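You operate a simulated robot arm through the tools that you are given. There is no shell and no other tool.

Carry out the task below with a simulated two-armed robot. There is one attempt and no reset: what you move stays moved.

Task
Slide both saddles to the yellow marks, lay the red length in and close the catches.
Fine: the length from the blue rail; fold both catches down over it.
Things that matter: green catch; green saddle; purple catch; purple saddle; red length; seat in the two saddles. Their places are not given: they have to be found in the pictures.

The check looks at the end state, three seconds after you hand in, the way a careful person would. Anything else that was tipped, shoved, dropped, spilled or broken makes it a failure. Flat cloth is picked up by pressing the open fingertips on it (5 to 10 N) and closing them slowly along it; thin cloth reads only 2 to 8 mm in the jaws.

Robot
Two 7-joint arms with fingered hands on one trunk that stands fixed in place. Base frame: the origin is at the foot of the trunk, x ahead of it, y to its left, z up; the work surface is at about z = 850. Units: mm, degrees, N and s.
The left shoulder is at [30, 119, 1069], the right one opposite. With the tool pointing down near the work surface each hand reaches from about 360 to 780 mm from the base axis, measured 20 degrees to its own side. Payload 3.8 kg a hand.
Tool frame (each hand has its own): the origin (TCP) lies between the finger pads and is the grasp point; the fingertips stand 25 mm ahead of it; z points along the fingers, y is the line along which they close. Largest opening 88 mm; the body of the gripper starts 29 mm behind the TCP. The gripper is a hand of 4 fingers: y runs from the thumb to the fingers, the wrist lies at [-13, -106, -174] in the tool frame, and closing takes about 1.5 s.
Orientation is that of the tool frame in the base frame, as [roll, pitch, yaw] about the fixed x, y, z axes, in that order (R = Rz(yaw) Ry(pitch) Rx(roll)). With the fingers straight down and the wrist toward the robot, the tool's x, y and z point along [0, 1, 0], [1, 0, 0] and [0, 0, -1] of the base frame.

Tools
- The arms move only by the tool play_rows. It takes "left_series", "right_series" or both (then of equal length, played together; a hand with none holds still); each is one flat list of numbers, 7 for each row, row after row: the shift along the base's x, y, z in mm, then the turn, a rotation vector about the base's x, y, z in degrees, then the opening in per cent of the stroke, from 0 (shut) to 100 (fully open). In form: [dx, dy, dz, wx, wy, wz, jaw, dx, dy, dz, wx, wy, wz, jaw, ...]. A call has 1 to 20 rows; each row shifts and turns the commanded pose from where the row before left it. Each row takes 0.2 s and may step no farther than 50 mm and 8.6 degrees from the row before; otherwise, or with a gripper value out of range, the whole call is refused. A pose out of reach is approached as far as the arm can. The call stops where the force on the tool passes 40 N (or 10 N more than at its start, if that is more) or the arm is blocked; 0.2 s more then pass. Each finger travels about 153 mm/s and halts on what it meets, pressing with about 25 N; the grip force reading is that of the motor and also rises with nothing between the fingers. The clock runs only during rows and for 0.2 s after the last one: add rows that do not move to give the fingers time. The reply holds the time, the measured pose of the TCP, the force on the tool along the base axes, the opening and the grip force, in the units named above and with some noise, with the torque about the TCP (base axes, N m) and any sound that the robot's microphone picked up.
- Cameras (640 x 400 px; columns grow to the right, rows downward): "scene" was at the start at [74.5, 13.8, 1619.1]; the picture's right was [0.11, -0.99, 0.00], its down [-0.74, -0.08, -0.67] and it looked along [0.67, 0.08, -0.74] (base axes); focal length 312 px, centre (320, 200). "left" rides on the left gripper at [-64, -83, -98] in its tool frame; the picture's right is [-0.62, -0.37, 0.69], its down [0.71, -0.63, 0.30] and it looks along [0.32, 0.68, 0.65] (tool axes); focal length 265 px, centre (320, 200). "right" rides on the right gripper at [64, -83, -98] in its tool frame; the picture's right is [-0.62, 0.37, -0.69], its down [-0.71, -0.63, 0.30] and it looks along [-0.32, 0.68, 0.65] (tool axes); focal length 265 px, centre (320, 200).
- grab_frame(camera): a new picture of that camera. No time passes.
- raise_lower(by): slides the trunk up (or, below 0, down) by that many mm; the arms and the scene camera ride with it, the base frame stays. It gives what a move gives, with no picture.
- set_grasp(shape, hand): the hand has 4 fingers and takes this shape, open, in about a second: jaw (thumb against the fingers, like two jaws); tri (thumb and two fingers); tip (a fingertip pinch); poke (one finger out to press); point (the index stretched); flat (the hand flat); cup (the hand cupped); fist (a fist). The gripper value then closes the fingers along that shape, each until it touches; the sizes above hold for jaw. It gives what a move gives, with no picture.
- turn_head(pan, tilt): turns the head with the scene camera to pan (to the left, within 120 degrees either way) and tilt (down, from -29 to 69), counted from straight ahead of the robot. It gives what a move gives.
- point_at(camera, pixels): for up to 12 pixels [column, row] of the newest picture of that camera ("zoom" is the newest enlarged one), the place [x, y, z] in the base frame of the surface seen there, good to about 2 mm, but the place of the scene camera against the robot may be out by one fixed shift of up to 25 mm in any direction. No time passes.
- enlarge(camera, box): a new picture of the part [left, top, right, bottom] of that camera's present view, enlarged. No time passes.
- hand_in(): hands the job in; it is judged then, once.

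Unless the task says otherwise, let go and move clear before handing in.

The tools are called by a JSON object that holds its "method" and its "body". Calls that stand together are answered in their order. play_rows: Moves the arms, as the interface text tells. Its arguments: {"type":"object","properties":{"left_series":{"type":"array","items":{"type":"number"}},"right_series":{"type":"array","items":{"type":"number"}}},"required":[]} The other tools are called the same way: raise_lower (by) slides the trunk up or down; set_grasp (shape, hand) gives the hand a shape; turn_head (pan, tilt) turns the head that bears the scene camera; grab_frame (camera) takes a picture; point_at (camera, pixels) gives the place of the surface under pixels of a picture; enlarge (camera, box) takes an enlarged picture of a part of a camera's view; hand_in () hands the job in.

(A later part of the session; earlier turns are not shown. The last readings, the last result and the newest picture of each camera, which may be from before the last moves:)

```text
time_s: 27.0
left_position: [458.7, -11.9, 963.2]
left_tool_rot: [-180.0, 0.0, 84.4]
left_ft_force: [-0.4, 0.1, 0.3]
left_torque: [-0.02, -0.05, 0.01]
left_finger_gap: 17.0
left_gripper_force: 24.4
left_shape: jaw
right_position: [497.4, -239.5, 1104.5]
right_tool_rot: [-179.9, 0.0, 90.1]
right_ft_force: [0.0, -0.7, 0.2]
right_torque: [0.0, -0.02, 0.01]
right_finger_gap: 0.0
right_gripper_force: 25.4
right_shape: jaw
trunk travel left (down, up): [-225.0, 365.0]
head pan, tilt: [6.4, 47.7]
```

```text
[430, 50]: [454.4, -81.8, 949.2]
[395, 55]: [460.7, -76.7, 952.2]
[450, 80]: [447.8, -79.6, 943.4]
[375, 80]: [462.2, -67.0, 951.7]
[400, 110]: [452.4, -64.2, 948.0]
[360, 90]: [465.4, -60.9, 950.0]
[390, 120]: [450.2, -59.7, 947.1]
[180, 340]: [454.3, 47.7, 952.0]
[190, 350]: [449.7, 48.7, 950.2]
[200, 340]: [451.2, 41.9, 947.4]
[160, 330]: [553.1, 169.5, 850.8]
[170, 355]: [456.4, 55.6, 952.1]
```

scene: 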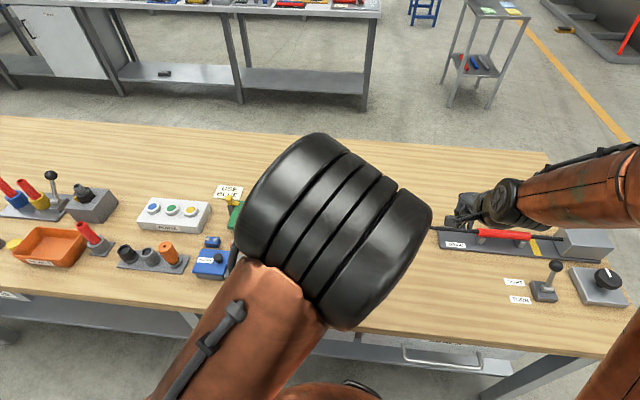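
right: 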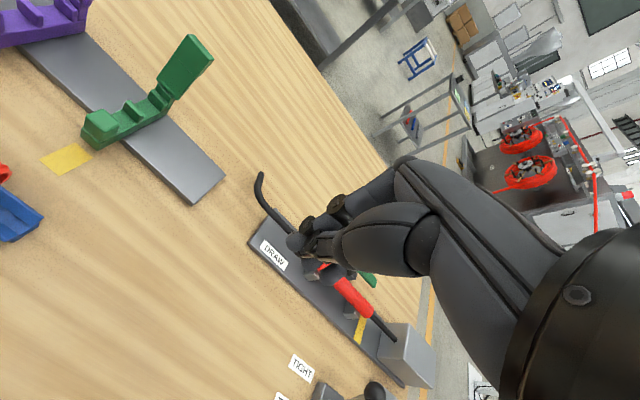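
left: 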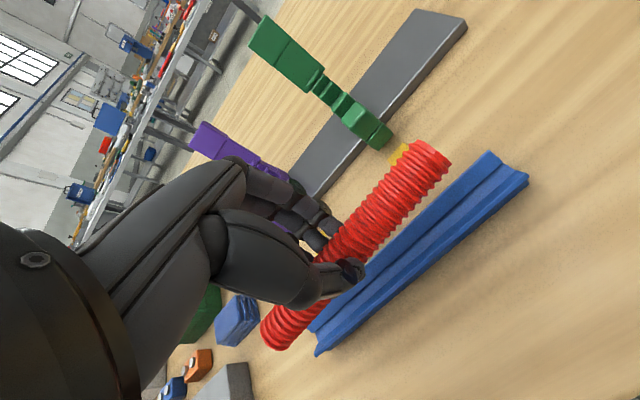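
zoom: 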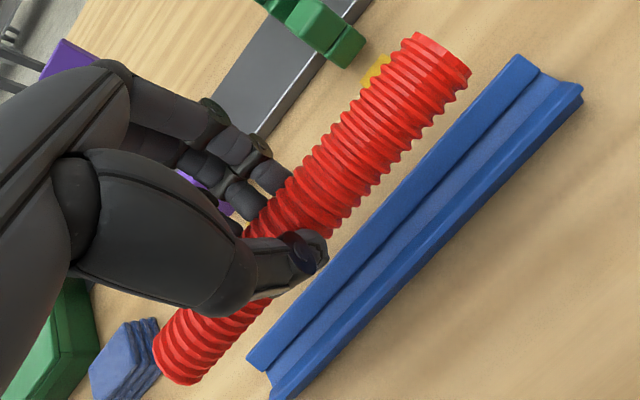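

The hose is now square to the rail (crest x≈458 at both ends) and level at z≈952.5, about 20.7 mm of center below the TCP. I'll carry it forward to over the seats at x≈619.5, staying at z≈963.

{"method": "play_rows", "body": {"left_series": [15, 0, 0, 0, 0, 0, 0, 25, 0, 0, 0, 0, 0, 0, 30, 0, 0, 0, 0, 0, 0, 30, 0, 0, 0, 0, 0, 0, 30, 0, 0, 0, 0, 0, 0, 20, 0, 0, 0, 0, 0, 0, 10.5, 0, 0, 0, 0, 0, 0, 0, 0, 0, 0, 0, 0, 0, 0, 0, 0, 0, 0, 0, 0]}}

{"method": "grab_frame", "body": {"camera": "left"}}

{"method": "grab_frame", "body": {"camera": "right"}}

{"method": "grab_frame", "body": {"camera": "scene"}}

```text
time_s: 29.0
left_position: [621.0, -13.4, 964.2]
left_tool_rot: [180.0, 0.1, 84.4]
left_ft_force: [-0.2, 0.6, -0.5]
left_torque: [0.04, 0.02, -0.02]
left_finger_gap: 16.5
left_gripper_force: 25.3
left_shape: jaw
right_position: [496.0, -238.5, 1104.8]
right_tool_rot: [180.0, 0.0, 90.0]
right_ft_force: [0.0, 0.6, -0.1]
right_torque: [0.01, -0.03, 0.0]
right_finger_gap: 0.1
right_gripper_force: 25.1
right_shape: jaw
trunk travel left (down, up): [-225.0, 365.0]
head pan, tilt: [6.4, 47.7]
```

```text
taken
```

left: 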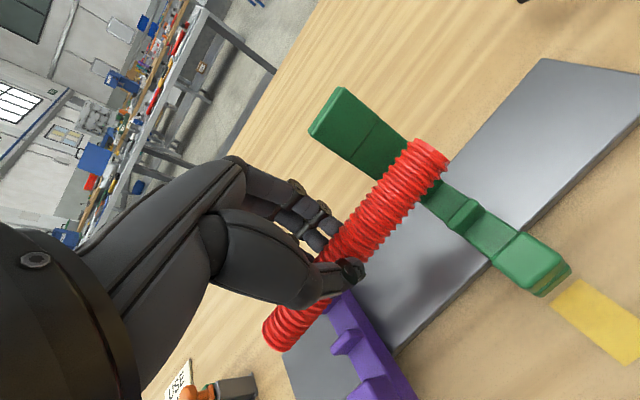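

```text
taken
```

right: 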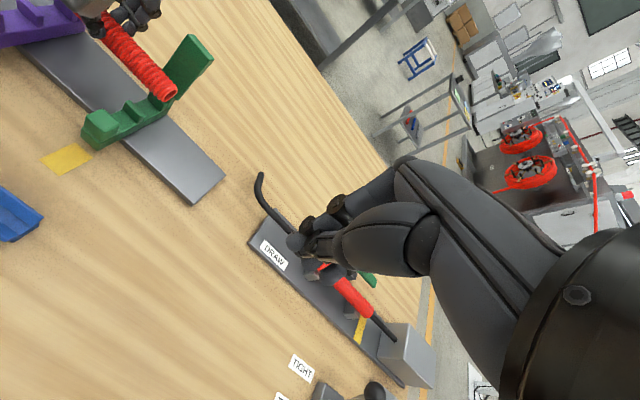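

```text
taken
```

scene: 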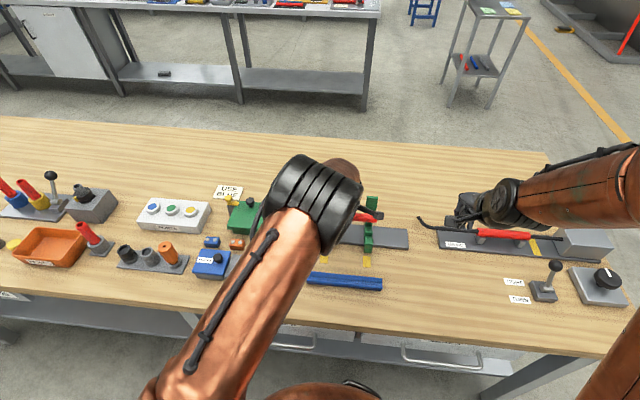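

The hose is above the seats. I'll measure its ends against the ribs from the left view: right end near (428,160), left end near (280,335), green ribs near (465,215).

{"method": "enlarge", "body": {"camera": "left", "box": [250, 120, 530, 360]}}

{"method": "point_at", "body": {"camera": "zoom", "pixels": [[305, 50], [325, 75], [290, 60], [310, 95], [270, 85], [290, 110], [100, 315], [105, 325], [115, 305], [90, 320], [380, 160], [350, 125]]}}

```text
1.67 times, centred on (390, 240) of left
```

zoom: 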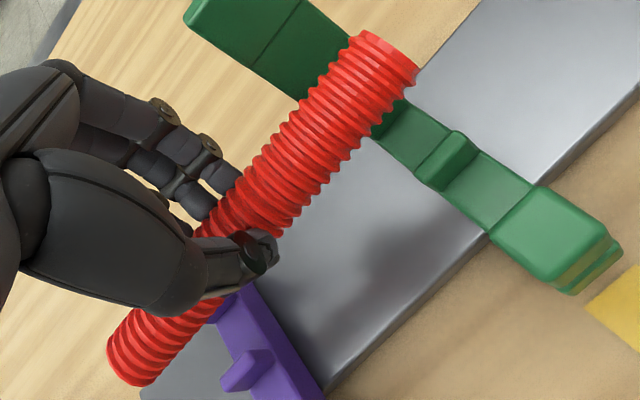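

```text
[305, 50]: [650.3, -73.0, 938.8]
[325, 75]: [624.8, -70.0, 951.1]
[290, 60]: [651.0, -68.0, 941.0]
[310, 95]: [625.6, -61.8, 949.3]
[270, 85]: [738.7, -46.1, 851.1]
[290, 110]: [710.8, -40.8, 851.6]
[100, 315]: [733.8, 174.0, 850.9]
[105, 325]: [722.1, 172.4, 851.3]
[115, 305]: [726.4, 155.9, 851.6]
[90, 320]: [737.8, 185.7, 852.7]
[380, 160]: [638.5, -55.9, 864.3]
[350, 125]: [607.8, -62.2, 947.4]
```

{"method": "point_at", "body": {"camera": "zoom", "pixels": [[360, 45], [380, 65], [345, 70], [365, 95], [385, 100], [330, 100], [140, 350], [150, 365], [160, 335], [130, 365], [465, 150], [440, 160]]}}

```text
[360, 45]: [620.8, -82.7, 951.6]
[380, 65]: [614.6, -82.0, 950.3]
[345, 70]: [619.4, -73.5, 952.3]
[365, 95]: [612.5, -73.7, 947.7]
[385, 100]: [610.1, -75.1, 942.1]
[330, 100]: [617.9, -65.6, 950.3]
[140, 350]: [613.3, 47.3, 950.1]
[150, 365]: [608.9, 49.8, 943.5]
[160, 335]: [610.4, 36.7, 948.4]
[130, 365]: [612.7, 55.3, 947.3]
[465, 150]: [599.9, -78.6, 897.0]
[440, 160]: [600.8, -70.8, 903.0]
```

The hose is centered at x≈620 at both ends, matching the seat center of ≈620. I'll lower slowly to just above contact (TCP z≈918).

{"method": "play_rows", "body": {"left_series": [0, 0, -10, 0, 0, 0, 0, 0, 0, -10, 0, 0, 0, 0, 0, 0, -8, 0, 0, 0, 0, 0, 0, -6, 0, 0, 0, 0, 0, 0, -5, 0, 0, 0, 0, 0, 0, -4, 0, 0, 0, 0, 0, 0, -3, 0, 0, 0, 0, 0, 0, 0, 0, 0, 0, 0]}}

{"method": "grab_frame", "body": {"camera": "left"}}

{"method": "enlarge", "body": {"camera": "left", "box": [250, 120, 530, 360]}}

{"method": "enlarge", "body": {"camera": "right", "box": [60, 0, 260, 160]}}

```text
time_s: 30.8
left_position: [621.1, -11.1, 920.3]
left_tool_rot: [179.7, 0.0, 84.3]
left_ft_force: [0.6, -0.1, 12.9]
left_torque: [0.05, -0.01, 0.0]
left_finger_gap: 17.1
left_gripper_force: 25.1
left_shape: jaw
right_position: [495.4, -238.5, 1105.6]
right_tool_rot: [-180.0, 0.0, 90.0]
right_ft_force: [-0.5, -0.4, -0.4]
right_torque: [0.02, 0.01, 0.01]
right_finger_gap: 0.0
right_gripper_force: 24.7
right_shape: jaw
trunk travel left (down, up): [-225.0, 365.0]
head pan, tilt: [6.4, 47.7]
```

```text
taken
```

left: 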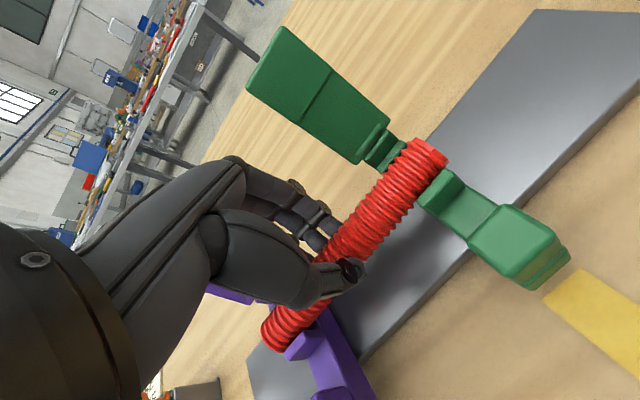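

```text
1.67 times, centred on (390, 240) of left
```

zoom: 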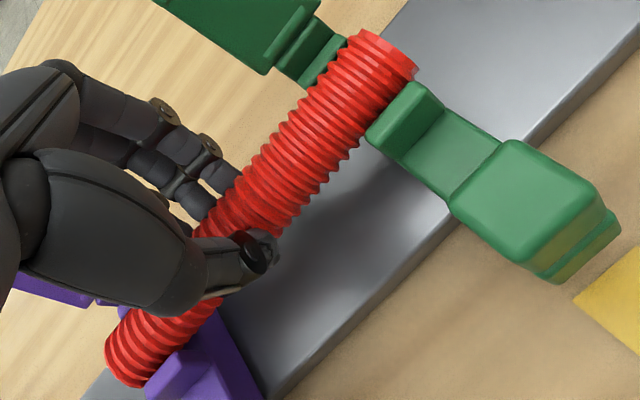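

```text
2.50 times, centred on (160, 80) of right
```

zoom: 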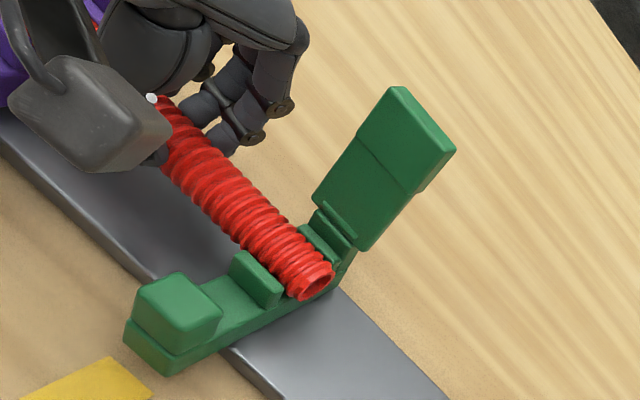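

A 12.9 N upward force shows contact, and the right view shows the green end between its ribs. I'll measure the hose crest at both ends.

{"method": "point_at", "body": {"camera": "zoom", "pixels": [[305, 270], [290, 255], [315, 285], [250, 215], [230, 190], [270, 240], [315, 240], [275, 285]]}}

{"method": "point_at", "body": {"camera": "left", "pixels": [[415, 150], [430, 160], [410, 175], [400, 165], [390, 180], [290, 320], [280, 335], [275, 325], [300, 325], [320, 335], [430, 190], [285, 345]]}}

{"method": "enlarge", "body": {"camera": "left", "box": [240, 270, 380, 390]}}

```text
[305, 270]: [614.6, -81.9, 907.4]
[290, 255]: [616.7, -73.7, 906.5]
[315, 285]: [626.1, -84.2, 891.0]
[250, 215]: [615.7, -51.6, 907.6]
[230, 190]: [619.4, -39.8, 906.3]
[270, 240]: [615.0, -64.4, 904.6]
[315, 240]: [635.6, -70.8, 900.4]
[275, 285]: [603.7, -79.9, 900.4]
```

```text
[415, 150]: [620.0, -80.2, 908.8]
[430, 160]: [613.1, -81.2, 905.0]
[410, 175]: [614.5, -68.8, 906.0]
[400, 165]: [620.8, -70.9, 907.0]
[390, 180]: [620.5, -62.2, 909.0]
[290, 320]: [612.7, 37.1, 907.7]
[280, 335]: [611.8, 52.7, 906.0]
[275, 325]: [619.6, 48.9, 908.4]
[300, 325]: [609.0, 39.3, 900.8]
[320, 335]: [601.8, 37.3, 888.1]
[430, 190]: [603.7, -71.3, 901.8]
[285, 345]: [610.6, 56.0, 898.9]
```

```text
3.33 times, centred on (310, 330) of left
```

zoom: 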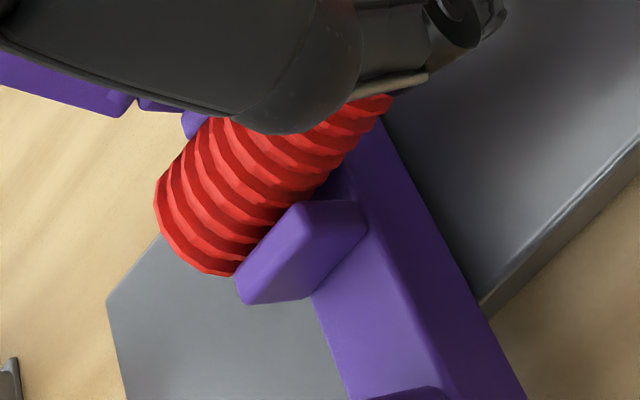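

Both ends read a crest of z≈908 at x≈620, seated between the ribs on purple and green. I'll open the fingers gradually and lift straight up.

{"method": "play_rows", "body": {"left_series": [0, 0, 1, 0, 0, 0, 10, 0, 0, 0, 0, 0, 0, 20, 0, 0, 0, 0, 0, 0, 24, 0, 0, 0, 0, 0, 0, 30, 0, 0, 0, 0, 0, 0, 38, 0, 0, 0, 0, 0, 0, 46, 0, 0, 0, 0, 0, 0, 46, 0, 0, 0, 0, 0, 0, 46]}}

{"method": "grab_frame", "body": {"camera": "left"}}

{"method": "enlarge", "body": {"camera": "right", "box": [60, 0, 260, 160]}}

```text
time_s: 32.6
left_position: [620.6, -12.3, 918.1]
left_tool_rot: [180.0, -0.1, 84.4]
left_ft_force: [-1.1, 0.6, 0.8]
left_torque: [-0.03, -0.01, -0.03]
left_finger_gap: 39.9
left_gripper_force: 0.1
left_shape: jaw
right_position: [497.0, -238.6, 1104.2]
right_tool_rot: [180.0, 0.0, 90.0]
right_ft_force: [-1.2, -0.7, -0.7]
right_torque: [0.01, 0.0, 0.0]
right_finger_gap: 0.0
right_gripper_force: 25.2
right_shape: jaw
trunk travel left (down, up): [-225.0, 365.0]
head pan, tilt: [6.4, 47.7]
```

```text
taken
```

left: 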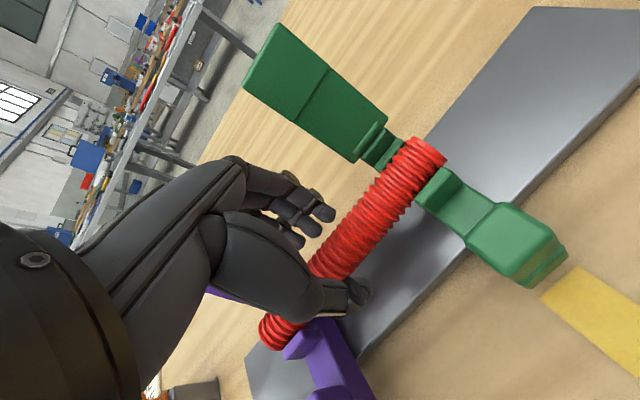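

```text
2.50 times, centred on (160, 80) of right
```

zoom: 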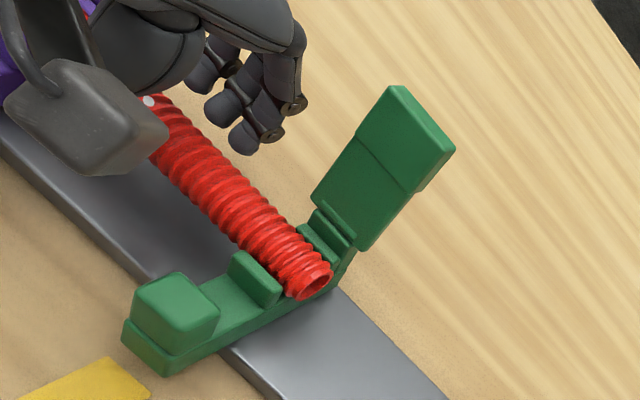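

The hose stays seated with the fingers open. I'll lift straight up and then move the left hand back to get a clear look.

{"method": "play_rows", "body": {"left_series": [0, 0, 10, 0, 0, 0, 46, 0, 0, 20, 0, 0, 0, 46, 0, 0, 30, 0, 0, 0, 46, 0, 0, 40, 0, 0, 0, 46, 0, 0, 40, 0, 0, 0, 46, -20, 20, 0, 0, 0, 2.8, 46, -40, 25, 0, 0, 0, 2.8, 46, -40, 25, 0, 0, 0, 0, 46, -40, 25, 0, 0, 0, 0, 46, 0, 0, 0, 0, 0, 0, 46]}}

{"method": "grab_frame", "body": {"camera": "left"}}

{"method": "grab_frame", "body": {"camera": "scene"}}

{"method": "grab_frame", "body": {"camera": "right"}}

```text
time_s: 34.8
left_position: [480.7, 84.3, 1056.6]
left_tool_rot: [-179.9, 0.0, 90.1]
left_ft_force: [-0.2, 0.5, -0.8]
left_torque: [-0.03, 0.0, 0.01]
left_finger_gap: 40.1
left_gripper_force: 0.0
left_shape: jaw
right_position: [496.8, -239.9, 1103.1]
right_tool_rot: [179.9, 0.0, 89.9]
right_ft_force: [-0.1, 0.2, 0.5]
right_torque: [0.01, -0.01, -0.03]
right_finger_gap: 0.0
right_gripper_force: 25.5
right_shape: jaw
trunk travel left (down, up): [-225.0, 365.0]
head pan, tilt: [6.4, 47.7]
```

```text
taken
```

left: 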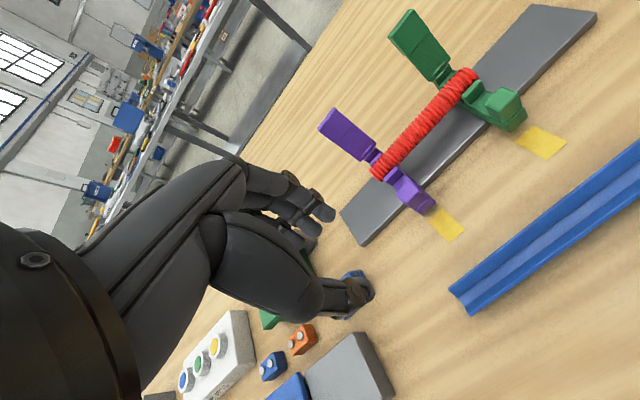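

```text
taken
```

scene: 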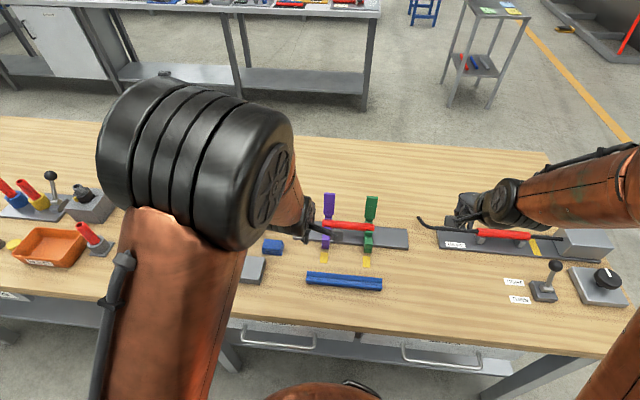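

```text
taken
```

right: 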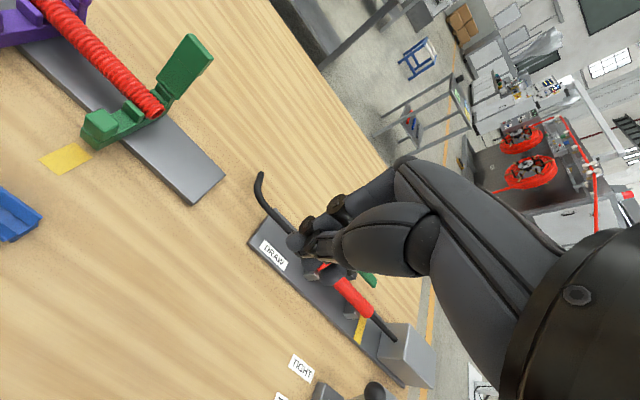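

The red length lies across both saddles at (420,125) in the left view. I'll zoom to verify the seating and the saddle positions on the marks.

{"method": "enlarge", "body": {"camera": "left", "box": [300, 0, 580, 260]}}

{"method": "enlarge", "body": {"camera": "left", "box": [310, 95, 480, 250]}}

{"method": "point_at", "body": {"camera": "zoom", "pixels": [[325, 208], [395, 275], [445, 270], [400, 295], [460, 260], [495, 325], [420, 280], [285, 180], [265, 165], [240, 205], [100, 50], [170, 125]]}}

{"method": "enlarge", "body": {"camera": "left", "box": [380, 0, 580, 170]}}

{"method": "point_at", "body": {"camera": "zoom", "pixels": [[380, 255], [425, 305], [460, 275], [440, 240], [420, 300], [455, 265], [415, 215], [330, 215], [275, 165], [300, 180], [70, 55], [140, 120]]}}

```text
1.54 times, centred on (440, 130) of left
```

zoom: 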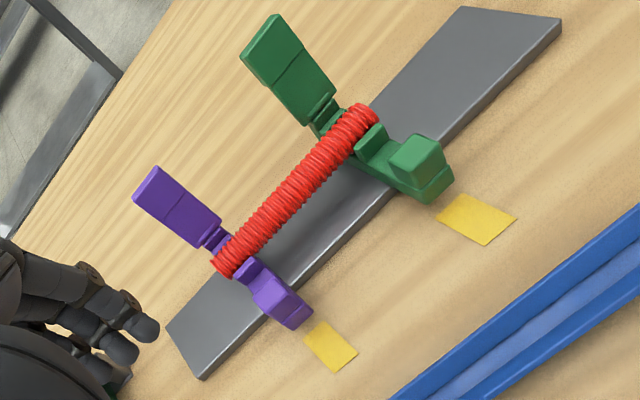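

```text
2.58 times, centred on (395, 172) of left
```

zoom: 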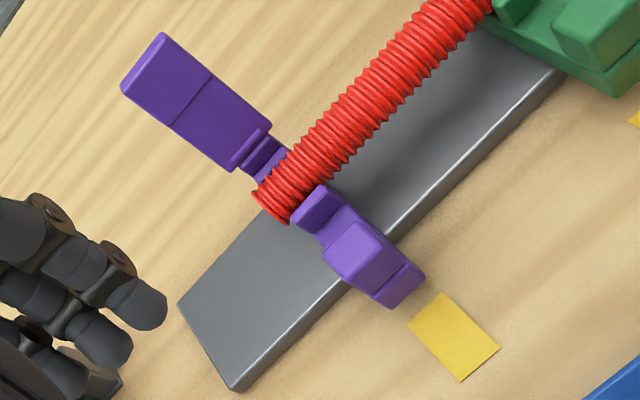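

```text
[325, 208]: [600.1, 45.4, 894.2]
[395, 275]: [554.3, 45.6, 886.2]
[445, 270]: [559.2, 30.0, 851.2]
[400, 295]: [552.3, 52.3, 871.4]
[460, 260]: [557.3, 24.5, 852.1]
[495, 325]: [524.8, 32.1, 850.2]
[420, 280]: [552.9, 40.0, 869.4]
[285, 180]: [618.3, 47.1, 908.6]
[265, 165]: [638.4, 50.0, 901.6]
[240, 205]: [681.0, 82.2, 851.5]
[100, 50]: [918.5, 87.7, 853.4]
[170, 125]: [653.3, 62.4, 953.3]
```

```text
2.35 times, centred on (480, 85) of left
```

zoom: 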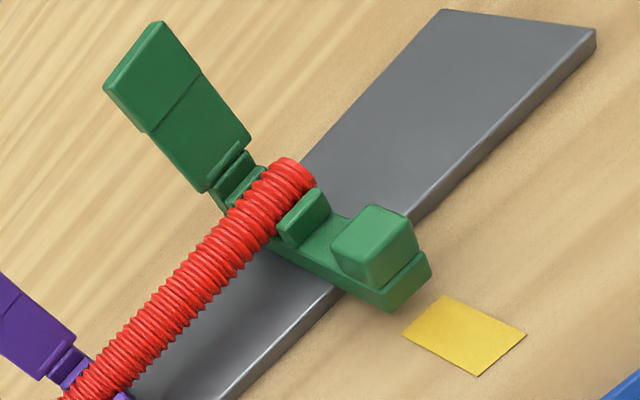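

```text
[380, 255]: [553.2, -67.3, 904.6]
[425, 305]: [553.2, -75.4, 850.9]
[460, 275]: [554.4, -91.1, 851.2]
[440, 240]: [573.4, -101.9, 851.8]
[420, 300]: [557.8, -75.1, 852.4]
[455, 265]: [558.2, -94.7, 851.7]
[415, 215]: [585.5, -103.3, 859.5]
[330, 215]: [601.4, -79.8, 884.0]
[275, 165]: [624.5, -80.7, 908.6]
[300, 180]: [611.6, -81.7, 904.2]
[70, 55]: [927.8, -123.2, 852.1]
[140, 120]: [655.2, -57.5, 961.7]
```

The hose sits in both seats (crest ≈908.6 at x≈618 over purple and green) and the saddles still line up with their marks. Next I'll take the shut left hand over and behind the purple catch, at x≈715 with tips above everything until it descends.

{"method": "play_rows", "body": {"left_series": [0, 0, 5, 0, 0, 0, 0, 39, -6, 0, 0, 0, 0, 0, 39, -6, 0, 0, 0, 0, 0, 39, -6, 0, 0, 0, 0, 0, 39, -6, 0, 0, 0, 0, 0, 39, -6, 0, 0, 0, 0, 0, 39, -6, 0, 0, 0, 0, 0, 0, 0, 0, 0, 0, 0, 0, 0, 0, 0, 0, 0, 0, 0]}}

{"method": "grab_frame", "body": {"camera": "right"}}

{"method": "grab_frame", "body": {"camera": "scene"}}

{"method": "grab_frame", "body": {"camera": "left"}}

```text
time_s: 36.8
left_position: [716.7, 47.2, 1061.2]
left_tool_rot: [-179.8, 0.1, 90.0]
left_ft_force: [1.2, 0.6, 1.2]
left_torque: [0.0, 0.02, 0.02]
left_finger_gap: 0.0
left_gripper_force: 24.7
left_shape: jaw
right_position: [496.7, -237.8, 1103.8]
right_tool_rot: [-179.9, -0.1, 90.1]
right_ft_force: [0.5, -0.9, 0.6]
right_torque: [0.01, 0.0, 0.01]
right_finger_gap: 0.1
right_gripper_force: 25.3
right_shape: jaw
trunk travel left (down, up): [-225.0, 365.0]
head pan, tilt: [6.4, 47.7]
```

```text
taken
```

right: 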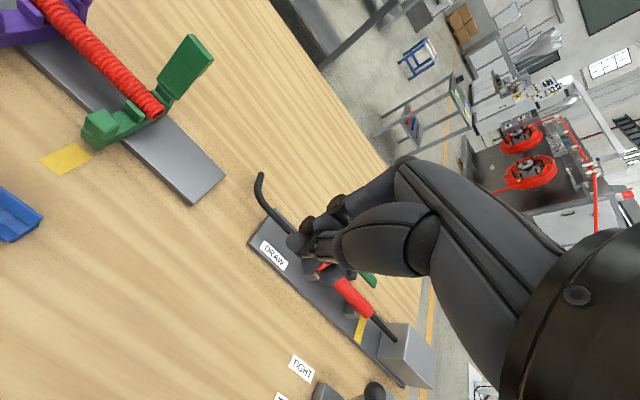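

```text
taken
```

scene: 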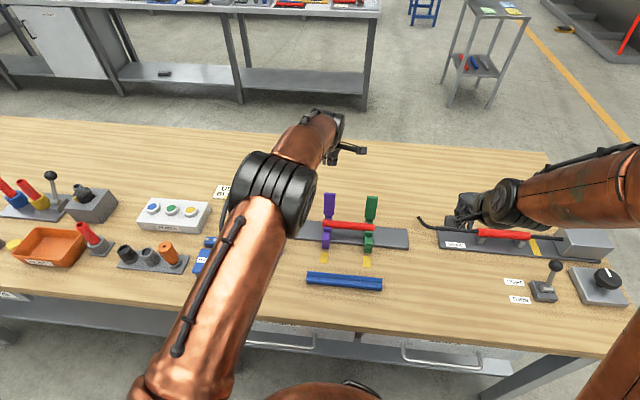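

```text
taken
```

left: 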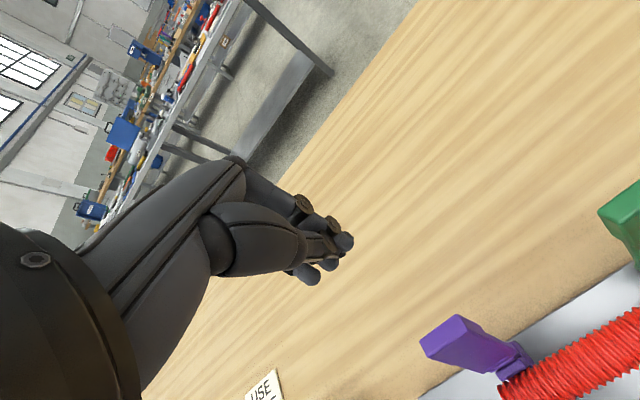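

The left hand hovers beyond the purple catch. I'll measure the catch's top and back from this view around (425,345)–(530,360).

{"method": "enlarge", "body": {"camera": "left", "box": [400, 290, 560, 400]}}

{"method": "point_at", "body": {"camera": "zoom", "pixels": [[90, 200], [150, 160], [215, 110], [240, 130], [110, 240], [200, 230], [300, 260], [250, 180], [400, 250], [450, 260], [180, 150], [330, 220]]}}

{"method": "enlarge", "body": {"camera": "scene", "box": [300, 130, 400, 260]}}

```text
3.64 times, centred on (480, 345) of left
```

zoom: 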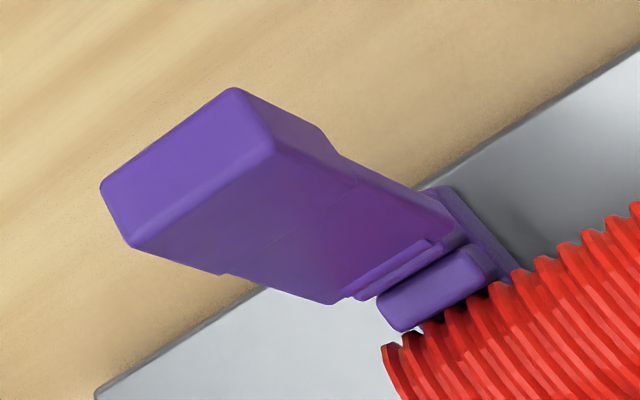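

```text
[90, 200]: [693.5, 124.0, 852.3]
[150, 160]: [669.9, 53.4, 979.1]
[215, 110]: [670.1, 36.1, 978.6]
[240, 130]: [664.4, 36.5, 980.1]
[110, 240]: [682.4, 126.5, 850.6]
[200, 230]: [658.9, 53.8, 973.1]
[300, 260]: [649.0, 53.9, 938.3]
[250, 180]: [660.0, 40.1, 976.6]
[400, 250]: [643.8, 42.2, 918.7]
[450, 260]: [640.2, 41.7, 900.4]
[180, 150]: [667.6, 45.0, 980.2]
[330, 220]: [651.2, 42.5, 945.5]
```

```text
3.08 times, centred on (350, 195) of scene
```

zoom: 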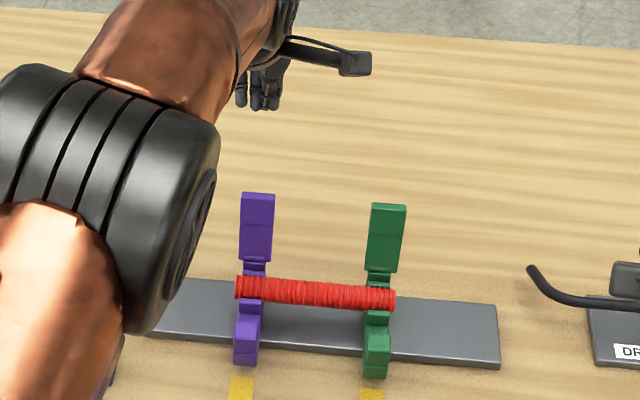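

The catch's top spans x≈660–676 at z≈980, so x≈716 is clear behind it. I'll lower to TCP z≈973 (tips ≈948) and then draw toward the robot in small steps, watching force.

{"method": "play_rows", "body": {"left_series": [0, 1, -30, 0, 0, 0, 0, 0, 0, -30, 0, 0, 0, 0, 0, 0, -28, 0, 0, 0, 0, 0, 0, 0, 0, 0, 0, 0, -6, 0, 0, 0, 0, 0, 0, -6, 0, 0, 0, 0, 0, 0, -6, 0, 0, 0, 0, 0, 0, -6, 0, 0, 0, 0, 0, 0, 0, 0, 0, 0, 0, 0, 0]}}

{"method": "grab_frame", "body": {"camera": "left"}}

{"method": "enlarge", "body": {"camera": "scene", "box": [300, 130, 400, 260]}}

{"method": "enlarge", "body": {"camera": "right", "box": [0, 0, 260, 200]}}

```text
time_s: 38.8
left_position: [691.2, 49.2, 975.8]
left_tool_rot: [-180.0, 0.0, 90.0]
left_ft_force: [-0.2, 0.3, -0.6]
left_torque: [0.02, -0.05, 0.02]
left_finger_gap: 0.0
left_gripper_force: 25.2
left_shape: jaw
right_position: [496.7, -238.4, 1103.4]
right_tool_rot: [180.0, 0.0, 90.0]
right_ft_force: [0.5, 0.0, 0.0]
right_torque: [-0.02, -0.01, 0.0]
right_finger_gap: 0.1
right_gripper_force: 25.2
right_shape: jaw
trunk travel left (down, up): [-225.0, 365.0]
head pan, tilt: [6.4, 47.7]
```

```text
taken
```

left: 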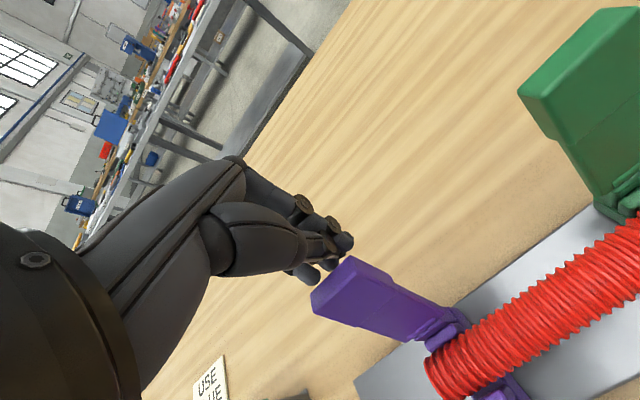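

```text
3.08 times, centred on (350, 195) of scene
```

zoom: 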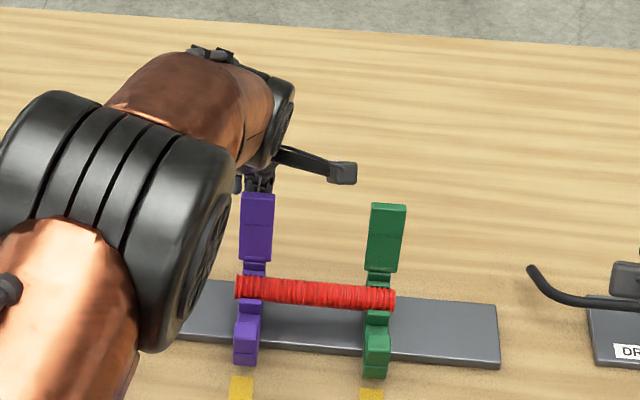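

```text
2.00 times, centred on (130, 100) of right
```

zoom: 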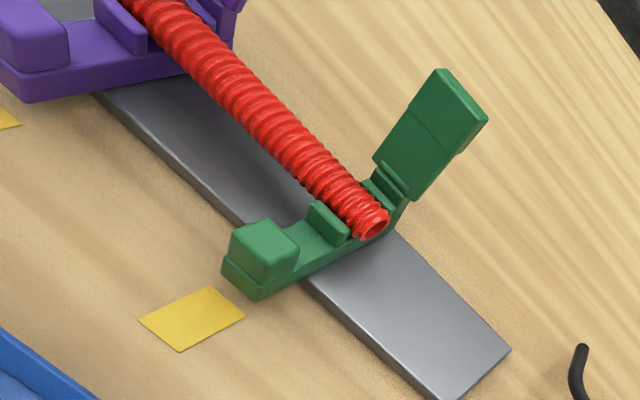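

The fingers are right behind the purple catch with no contact force yet. I'll keep drawing toward the robot 30 mm in 5 mm steps.

{"method": "play_rows", "body": {"left_series": [-5, 0, 0, 0, 0, 0, 0, -5, 0, 0, 0, 0, 0, 0, -5, 0, 0, 0, 0, 0, 0, -5, 0, 0, 0, 0, 0, 0, -5, 0, 0, 0, 0, 0, 0, -5, 0, 0, 0, 0, 0, 0, 0, 0, 0, 0, 0, 0, 0]}}

{"method": "grab_frame", "body": {"camera": "left"}}

{"method": "enlarge", "body": {"camera": "scene", "box": [300, 130, 400, 260]}}

```text
time_s: 40.4
left_position: [661.6, 48.5, 975.6]
left_tool_rot: [180.0, 0.1, 90.0]
left_ft_force: [0.5, 1.0, -0.5]
left_torque: [0.01, 0.01, -0.02]
left_finger_gap: 0.0
left_gripper_force: 25.0
left_shape: jaw
right_position: [496.9, -239.3, 1103.5]
right_tool_rot: [-180.0, 0.0, 90.0]
right_ft_force: [0.5, 0.6, -0.5]
right_torque: [0.0, -0.02, 0.0]
right_finger_gap: 0.3
right_gripper_force: 24.8
right_shape: jaw
trunk travel left (down, up): [-225.0, 365.0]
head pan, tilt: [6.4, 47.7]
```

```text
taken
```

left: 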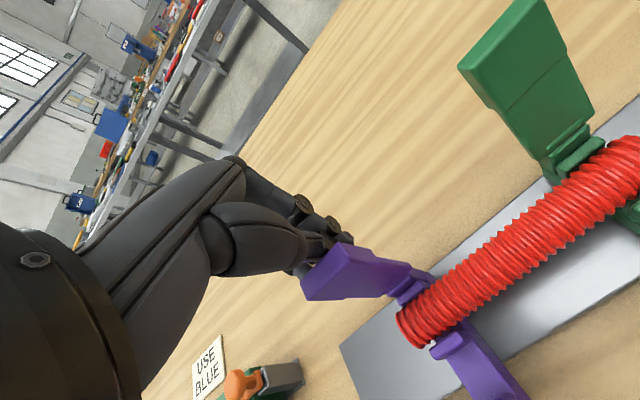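

```text
3.08 times, centred on (350, 195) of scene
```

zoom: 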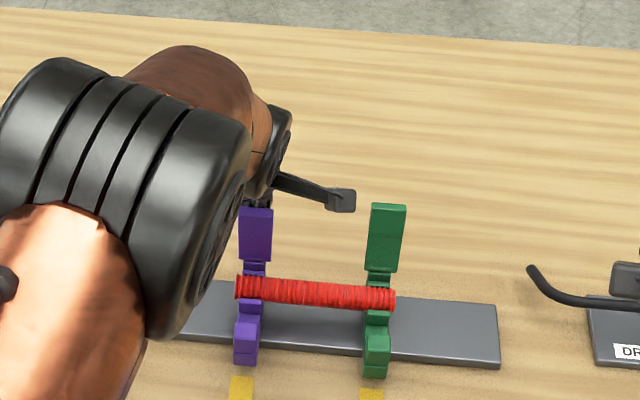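

The purple catch is turning forward with negligible force. I'll continue another 25 mm.

{"method": "play_rows", "body": {"left_series": [-5, 0, 0, 0, 0, 0, 0, -5, 0, 0, 0, 0, 0, 0, -5, 0, 0, 0, 0, 0, 0, -5, 0, 0, 0, 0, 0, 0, -5, 0, 0, 0, 0, 0, 0, 0, 0, 0, 0, 0, 0, 0]}}

{"method": "grab_frame", "body": {"camera": "left"}}

{"method": "enlarge", "body": {"camera": "scene", "box": [300, 130, 400, 260]}}

{"method": "enlarge", "body": {"camera": "right", "box": [0, 0, 160, 120]}}

```text
time_s: 41.8
left_position: [635.6, 47.6, 975.0]
left_tool_rot: [-180.0, 0.0, 89.9]
left_ft_force: [-0.4, -0.8, -0.4]
left_torque: [-0.01, -0.01, 0.02]
left_finger_gap: 0.1
left_gripper_force: 24.9
left_shape: jaw
right_position: [496.9, -239.2, 1105.4]
right_tool_rot: [-180.0, 0.1, 90.0]
right_ft_force: [-0.3, -1.3, -0.4]
right_torque: [0.01, -0.01, 0.0]
right_finger_gap: 0.0
right_gripper_force: 24.8
right_shape: jaw
trunk travel left (down, up): [-225.0, 365.0]
head pan, tilt: [6.4, 47.7]
```

```text
taken
```

left: 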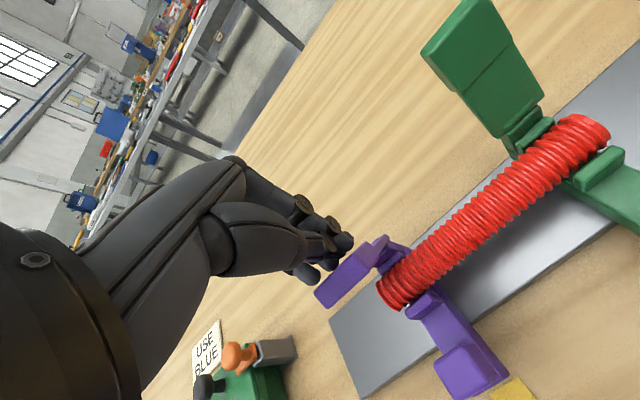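

```text
3.08 times, centred on (350, 195) of scene
```

zoom: 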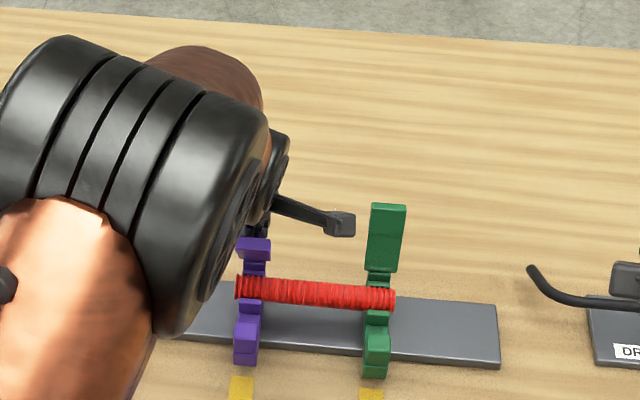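

```text
3.33 times, centred on (80, 60) of right
```

zoom: 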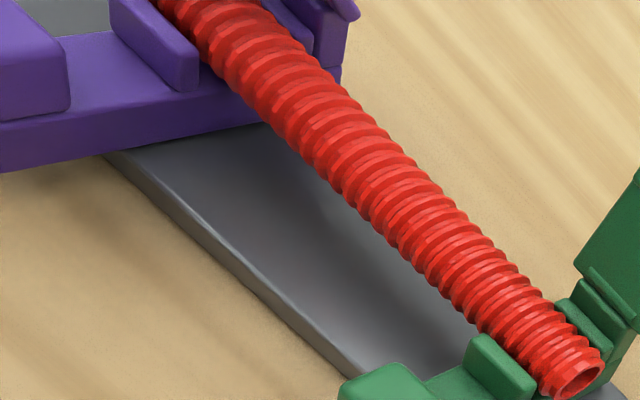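

The purple catch now leans toward the robot in the left view. I'll measure its tip around (325,295) and (350,270).

{"method": "enlarge", "body": {"camera": "left", "box": [280, 200, 440, 340]}}

{"method": "point_at", "body": {"camera": "zoom", "pixels": [[160, 290], [180, 320], [220, 260], [270, 220], [290, 160], [310, 170], [250, 200], [330, 140], [200, 280], [340, 190], [310, 190], [290, 200]]}}

```text
2.86 times, centred on (360, 270) of left
```

zoom: 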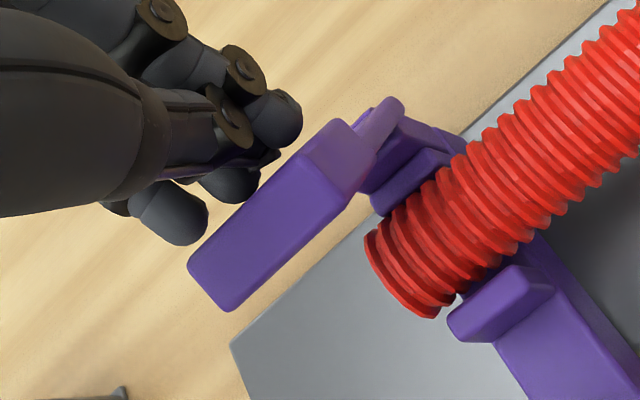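

```text
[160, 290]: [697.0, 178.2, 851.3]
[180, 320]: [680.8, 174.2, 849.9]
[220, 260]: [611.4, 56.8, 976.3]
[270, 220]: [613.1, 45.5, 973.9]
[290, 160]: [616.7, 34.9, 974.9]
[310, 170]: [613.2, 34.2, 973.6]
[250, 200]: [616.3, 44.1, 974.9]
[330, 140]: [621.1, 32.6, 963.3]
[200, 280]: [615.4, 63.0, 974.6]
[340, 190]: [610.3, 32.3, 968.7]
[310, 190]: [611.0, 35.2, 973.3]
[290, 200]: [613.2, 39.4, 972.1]
```

The catch end is at x≈612, z≈974, so it leans about 23° past vertical. I'll sweep forward and down along its arc with the fingertips on its back.

{"method": "play_rows", "body": {"left_series": [-8, 0, 0, 0, 0, 0, 0, -8, 0, 0, 0, 0, 0, 0, -7, 0, -4, 0, 0, 0, 0, -7, 0, -5, 0, 0, 0, 0, -5, 0, -6, 0, 0, 0, 0, -4, 0, -6, 0, 0, 0, 0, 0, 0, 0, 0, 0, 0, 0]}}

{"method": "grab_frame", "body": {"camera": "left"}}

{"method": "enlarge", "body": {"camera": "left", "box": [260, 180, 460, 380]}}

{"method": "enlarge", "body": {"camera": "scene", "box": [300, 130, 400, 260]}}

```text
time_s: 43.4
left_position: [597.4, 48.2, 953.1]
left_tool_rot: [180.0, -0.1, 89.9]
left_ft_force: [0.3, -0.3, -0.1]
left_torque: [0.02, -0.02, 0.03]
left_finger_gap: 0.1
left_gripper_force: 25.2
left_shape: jaw
right_position: [497.0, -239.2, 1104.7]
right_tool_rot: [-180.0, 0.0, 90.0]
right_ft_force: [0.2, -0.5, -0.1]
right_torque: [-0.02, 0.0, -0.01]
right_finger_gap: 0.0
right_gripper_force: 25.2
right_shape: jaw
trunk travel left (down, up): [-225.0, 365.0]
head pan, tilt: [6.4, 47.7]
```

```text
taken
```

left: 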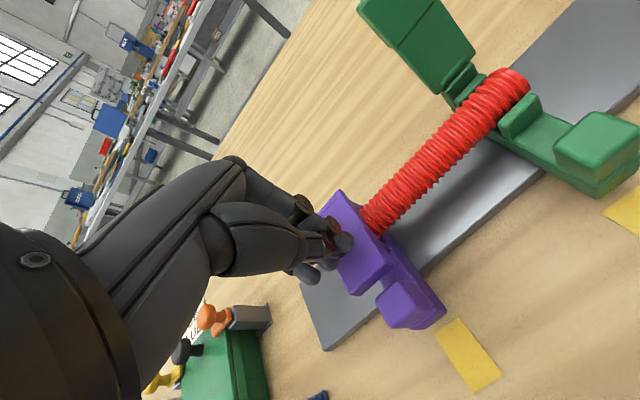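

```text
2.00 times, centred on (360, 280) of left
```

zoom: 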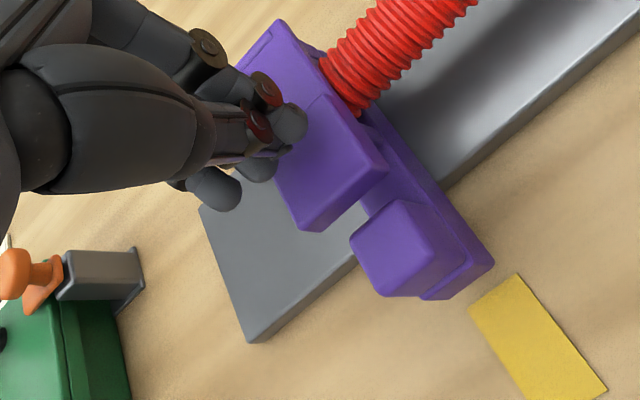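

```text
3.08 times, centred on (350, 195) of scene
```

zoom: 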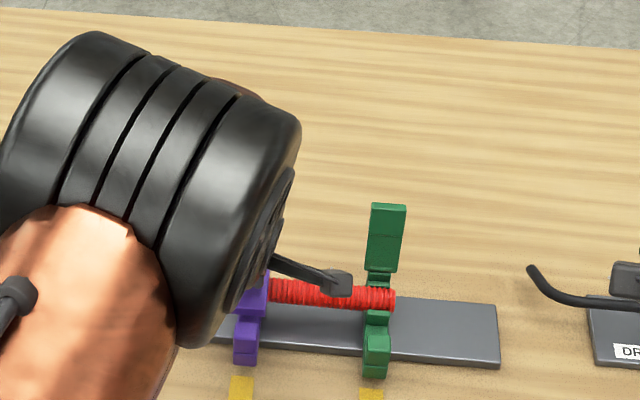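

The catch is nearly flat and following the fingertips. I'll press further down along the arc until resistance shows.

{"method": "play_rows", "body": {"left_series": [-3, 0, -5, 0, 0, 0, 0, -3, 0, -5, 0, 0, 0, 0, -2, 0, -4, 0, 0, 0, 0, -1, 0, -3, 0, 0, 0, 0, 0, 0, -3, 0, 0, 0, 0, 0, 0, 0, 0, 0, 0, 0]}}

{"method": "grab_frame", "body": {"camera": "left"}}

{"method": "enlarge", "body": {"camera": "left", "box": [260, 180, 460, 380]}}

```text
time_s: 44.5
left_position: [595.0, 46.3, 946.0]
left_tool_rot: [178.6, 0.4, 90.0]
left_ft_force: [-3.3, -0.5, 16.0]
left_torque: [0.03, 0.09, -0.02]
left_finger_gap: 0.2
left_gripper_force: 25.1
left_shape: jaw
right_position: [494.2, -238.6, 1105.2]
right_tool_rot: [179.9, 0.0, 90.1]
right_ft_force: [-0.2, -1.0, 0.7]
right_torque: [0.0, 0.01, -0.04]
right_finger_gap: 0.0
right_gripper_force: 24.5
right_shape: jaw
trunk travel left (down, up): [-225.0, 365.0]
head pan, tilt: [6.4, 47.7]
stopped in row 5 (left hand): the force on the tool passed its limit at 43 N (the readings are from after the stop); the commanded pose is now the measured one
```

```text
taken
```

left: 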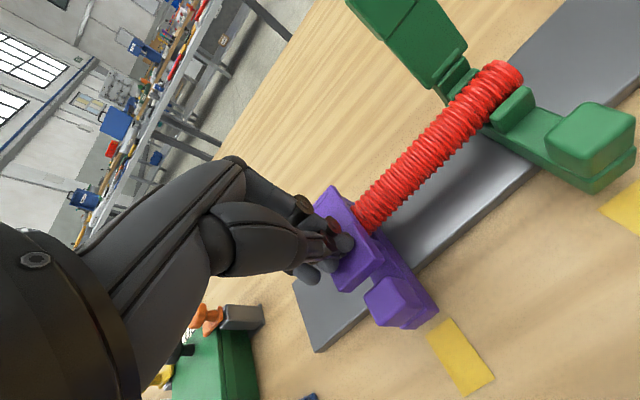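

```text
2.00 times, centred on (360, 280) of left
```

zoom: 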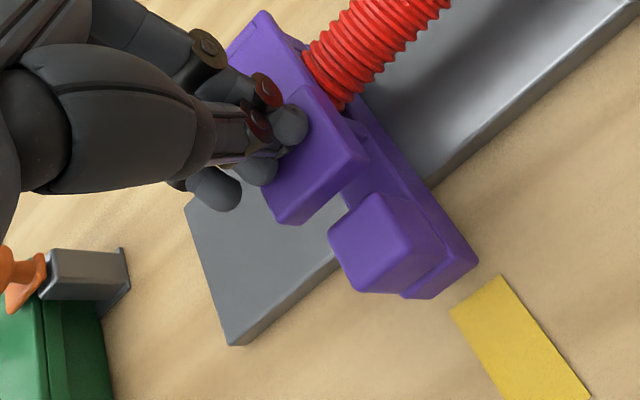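

The push met 43 N and stopped, so the catch may be on the hose or at a latch. I'll measure the catch's surface to see how far from flat it is.

{"method": "point_at", "body": {"camera": "zoom", "pixels": [[320, 120], [340, 150], [320, 180], [290, 205], [355, 170], [320, 200], [270, 45], [285, 70], [262, 25], [370, 225], [345, 205], [310, 95]]}}

{"method": "enlarge", "body": {"camera": "right", "box": [0, 0, 160, 120]}}

```text
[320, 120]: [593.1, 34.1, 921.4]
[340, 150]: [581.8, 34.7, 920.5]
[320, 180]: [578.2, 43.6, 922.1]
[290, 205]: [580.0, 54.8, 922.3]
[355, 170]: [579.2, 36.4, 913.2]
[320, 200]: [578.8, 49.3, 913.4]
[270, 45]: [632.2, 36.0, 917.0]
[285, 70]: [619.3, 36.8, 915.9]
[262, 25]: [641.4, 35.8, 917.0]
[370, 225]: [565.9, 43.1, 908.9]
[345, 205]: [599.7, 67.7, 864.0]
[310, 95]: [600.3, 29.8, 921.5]
```

```text
3.33 times, centred on (80, 60) of right
```

zoom: 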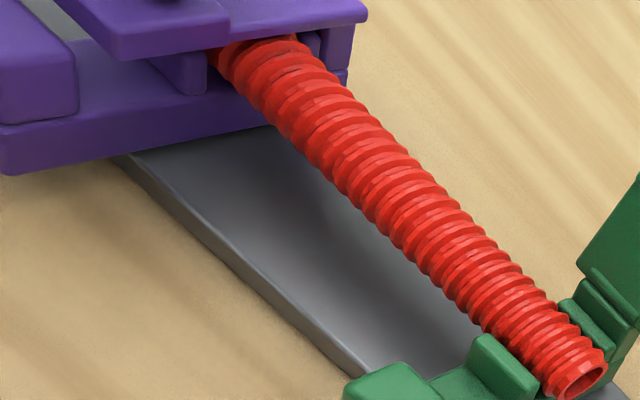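

The catch top reads a level z≈917 from hinge to middle and ≈922 at its thick end, so it lies flat over the hose. I'll lift the hand off and see whether it stays.

{"method": "play_rows", "body": {"left_series": [0, 0, 5, 0, 0, 0, 0, 0, 0, 10, 0, 0, 0, 0, 0, 0, 20, 0, 0, 0, 0, 0, 0, 0, 0, 0, 0, 0]}}

{"method": "grab_frame", "body": {"camera": "left"}}

{"method": "enlarge", "body": {"camera": "left", "box": [260, 180, 460, 380]}}

{"method": "enlarge", "body": {"camera": "right", "box": [0, 0, 160, 120]}}

```text
time_s: 45.5
left_position: [592.9, 49.5, 975.5]
left_tool_rot: [179.0, 0.3, 90.0]
left_ft_force: [-0.9, -0.9, -0.3]
left_torque: [-0.03, 0.02, 0.01]
left_finger_gap: 0.0
left_gripper_force: 25.0
left_shape: jaw
right_position: [497.2, -239.4, 1105.0]
right_tool_rot: [179.9, 0.0, 90.0]
right_ft_force: [0.1, -0.3, -0.3]
right_torque: [-0.02, -0.01, 0.0]
right_finger_gap: 0.0
right_gripper_force: 25.2
right_shape: jaw
trunk travel left (down, up): [-225.0, 365.0]
head pan, tilt: [6.4, 47.7]
```

```text
taken
```

left: 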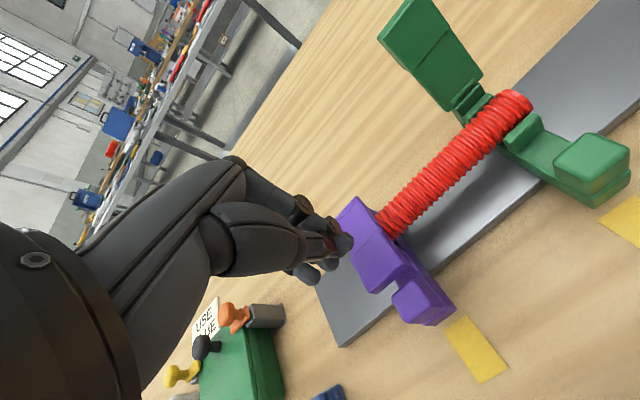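

```text
2.00 times, centred on (360, 280) of left
```

zoom: 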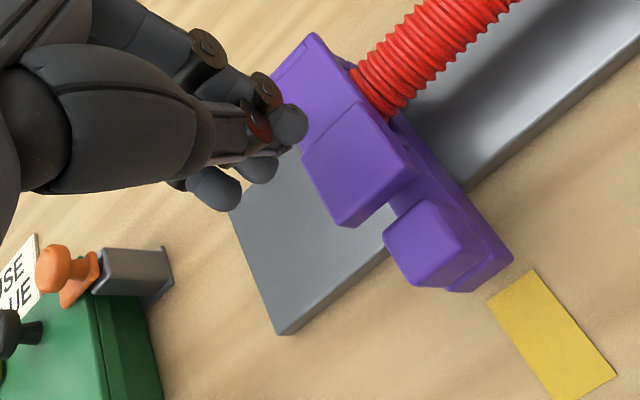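

```text
3.33 times, centred on (80, 60) of right
```

zoom: 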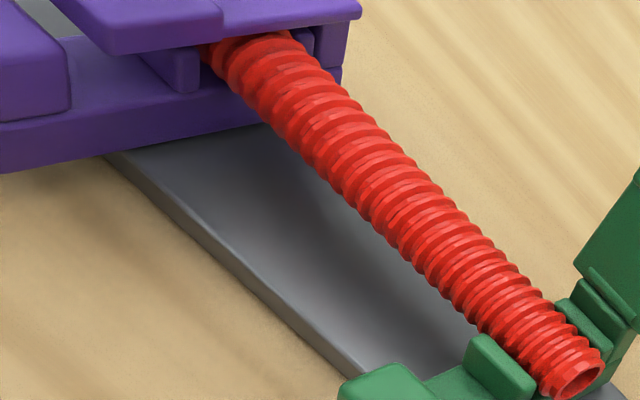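

The catch stays down after release. I'll measure its surface again to see if it sprang up at all, and check the saddle against its mark.

{"method": "enlarge", "body": {"camera": "left", "box": [320, 180, 480, 340]}}

{"method": "point_at", "body": {"camera": "zoom", "pixels": [[150, 60], [190, 60], [160, 110], [230, 120], [180, 150], [230, 170], [260, 190], [220, 250], [290, 220], [250, 250], [340, 290], [330, 250]]}}

```text
2.50 times, centred on (400, 260) of left
```

zoom: 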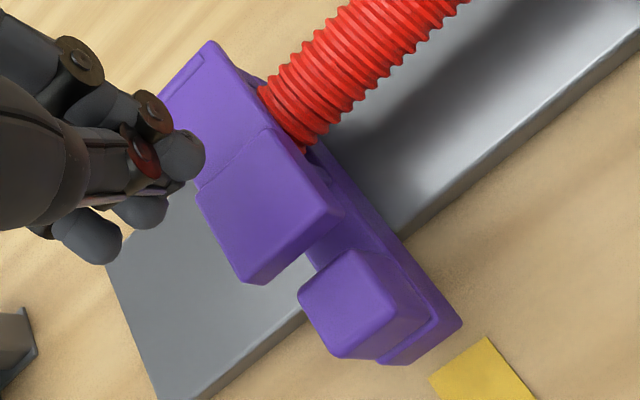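

```text
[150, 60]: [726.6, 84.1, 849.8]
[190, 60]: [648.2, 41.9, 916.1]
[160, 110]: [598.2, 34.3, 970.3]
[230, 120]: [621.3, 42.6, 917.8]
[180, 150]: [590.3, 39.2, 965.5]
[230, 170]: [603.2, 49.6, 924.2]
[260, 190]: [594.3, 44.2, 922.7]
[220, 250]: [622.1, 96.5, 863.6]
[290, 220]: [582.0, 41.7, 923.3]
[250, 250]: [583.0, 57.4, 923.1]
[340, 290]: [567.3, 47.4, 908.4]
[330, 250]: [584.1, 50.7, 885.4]
```

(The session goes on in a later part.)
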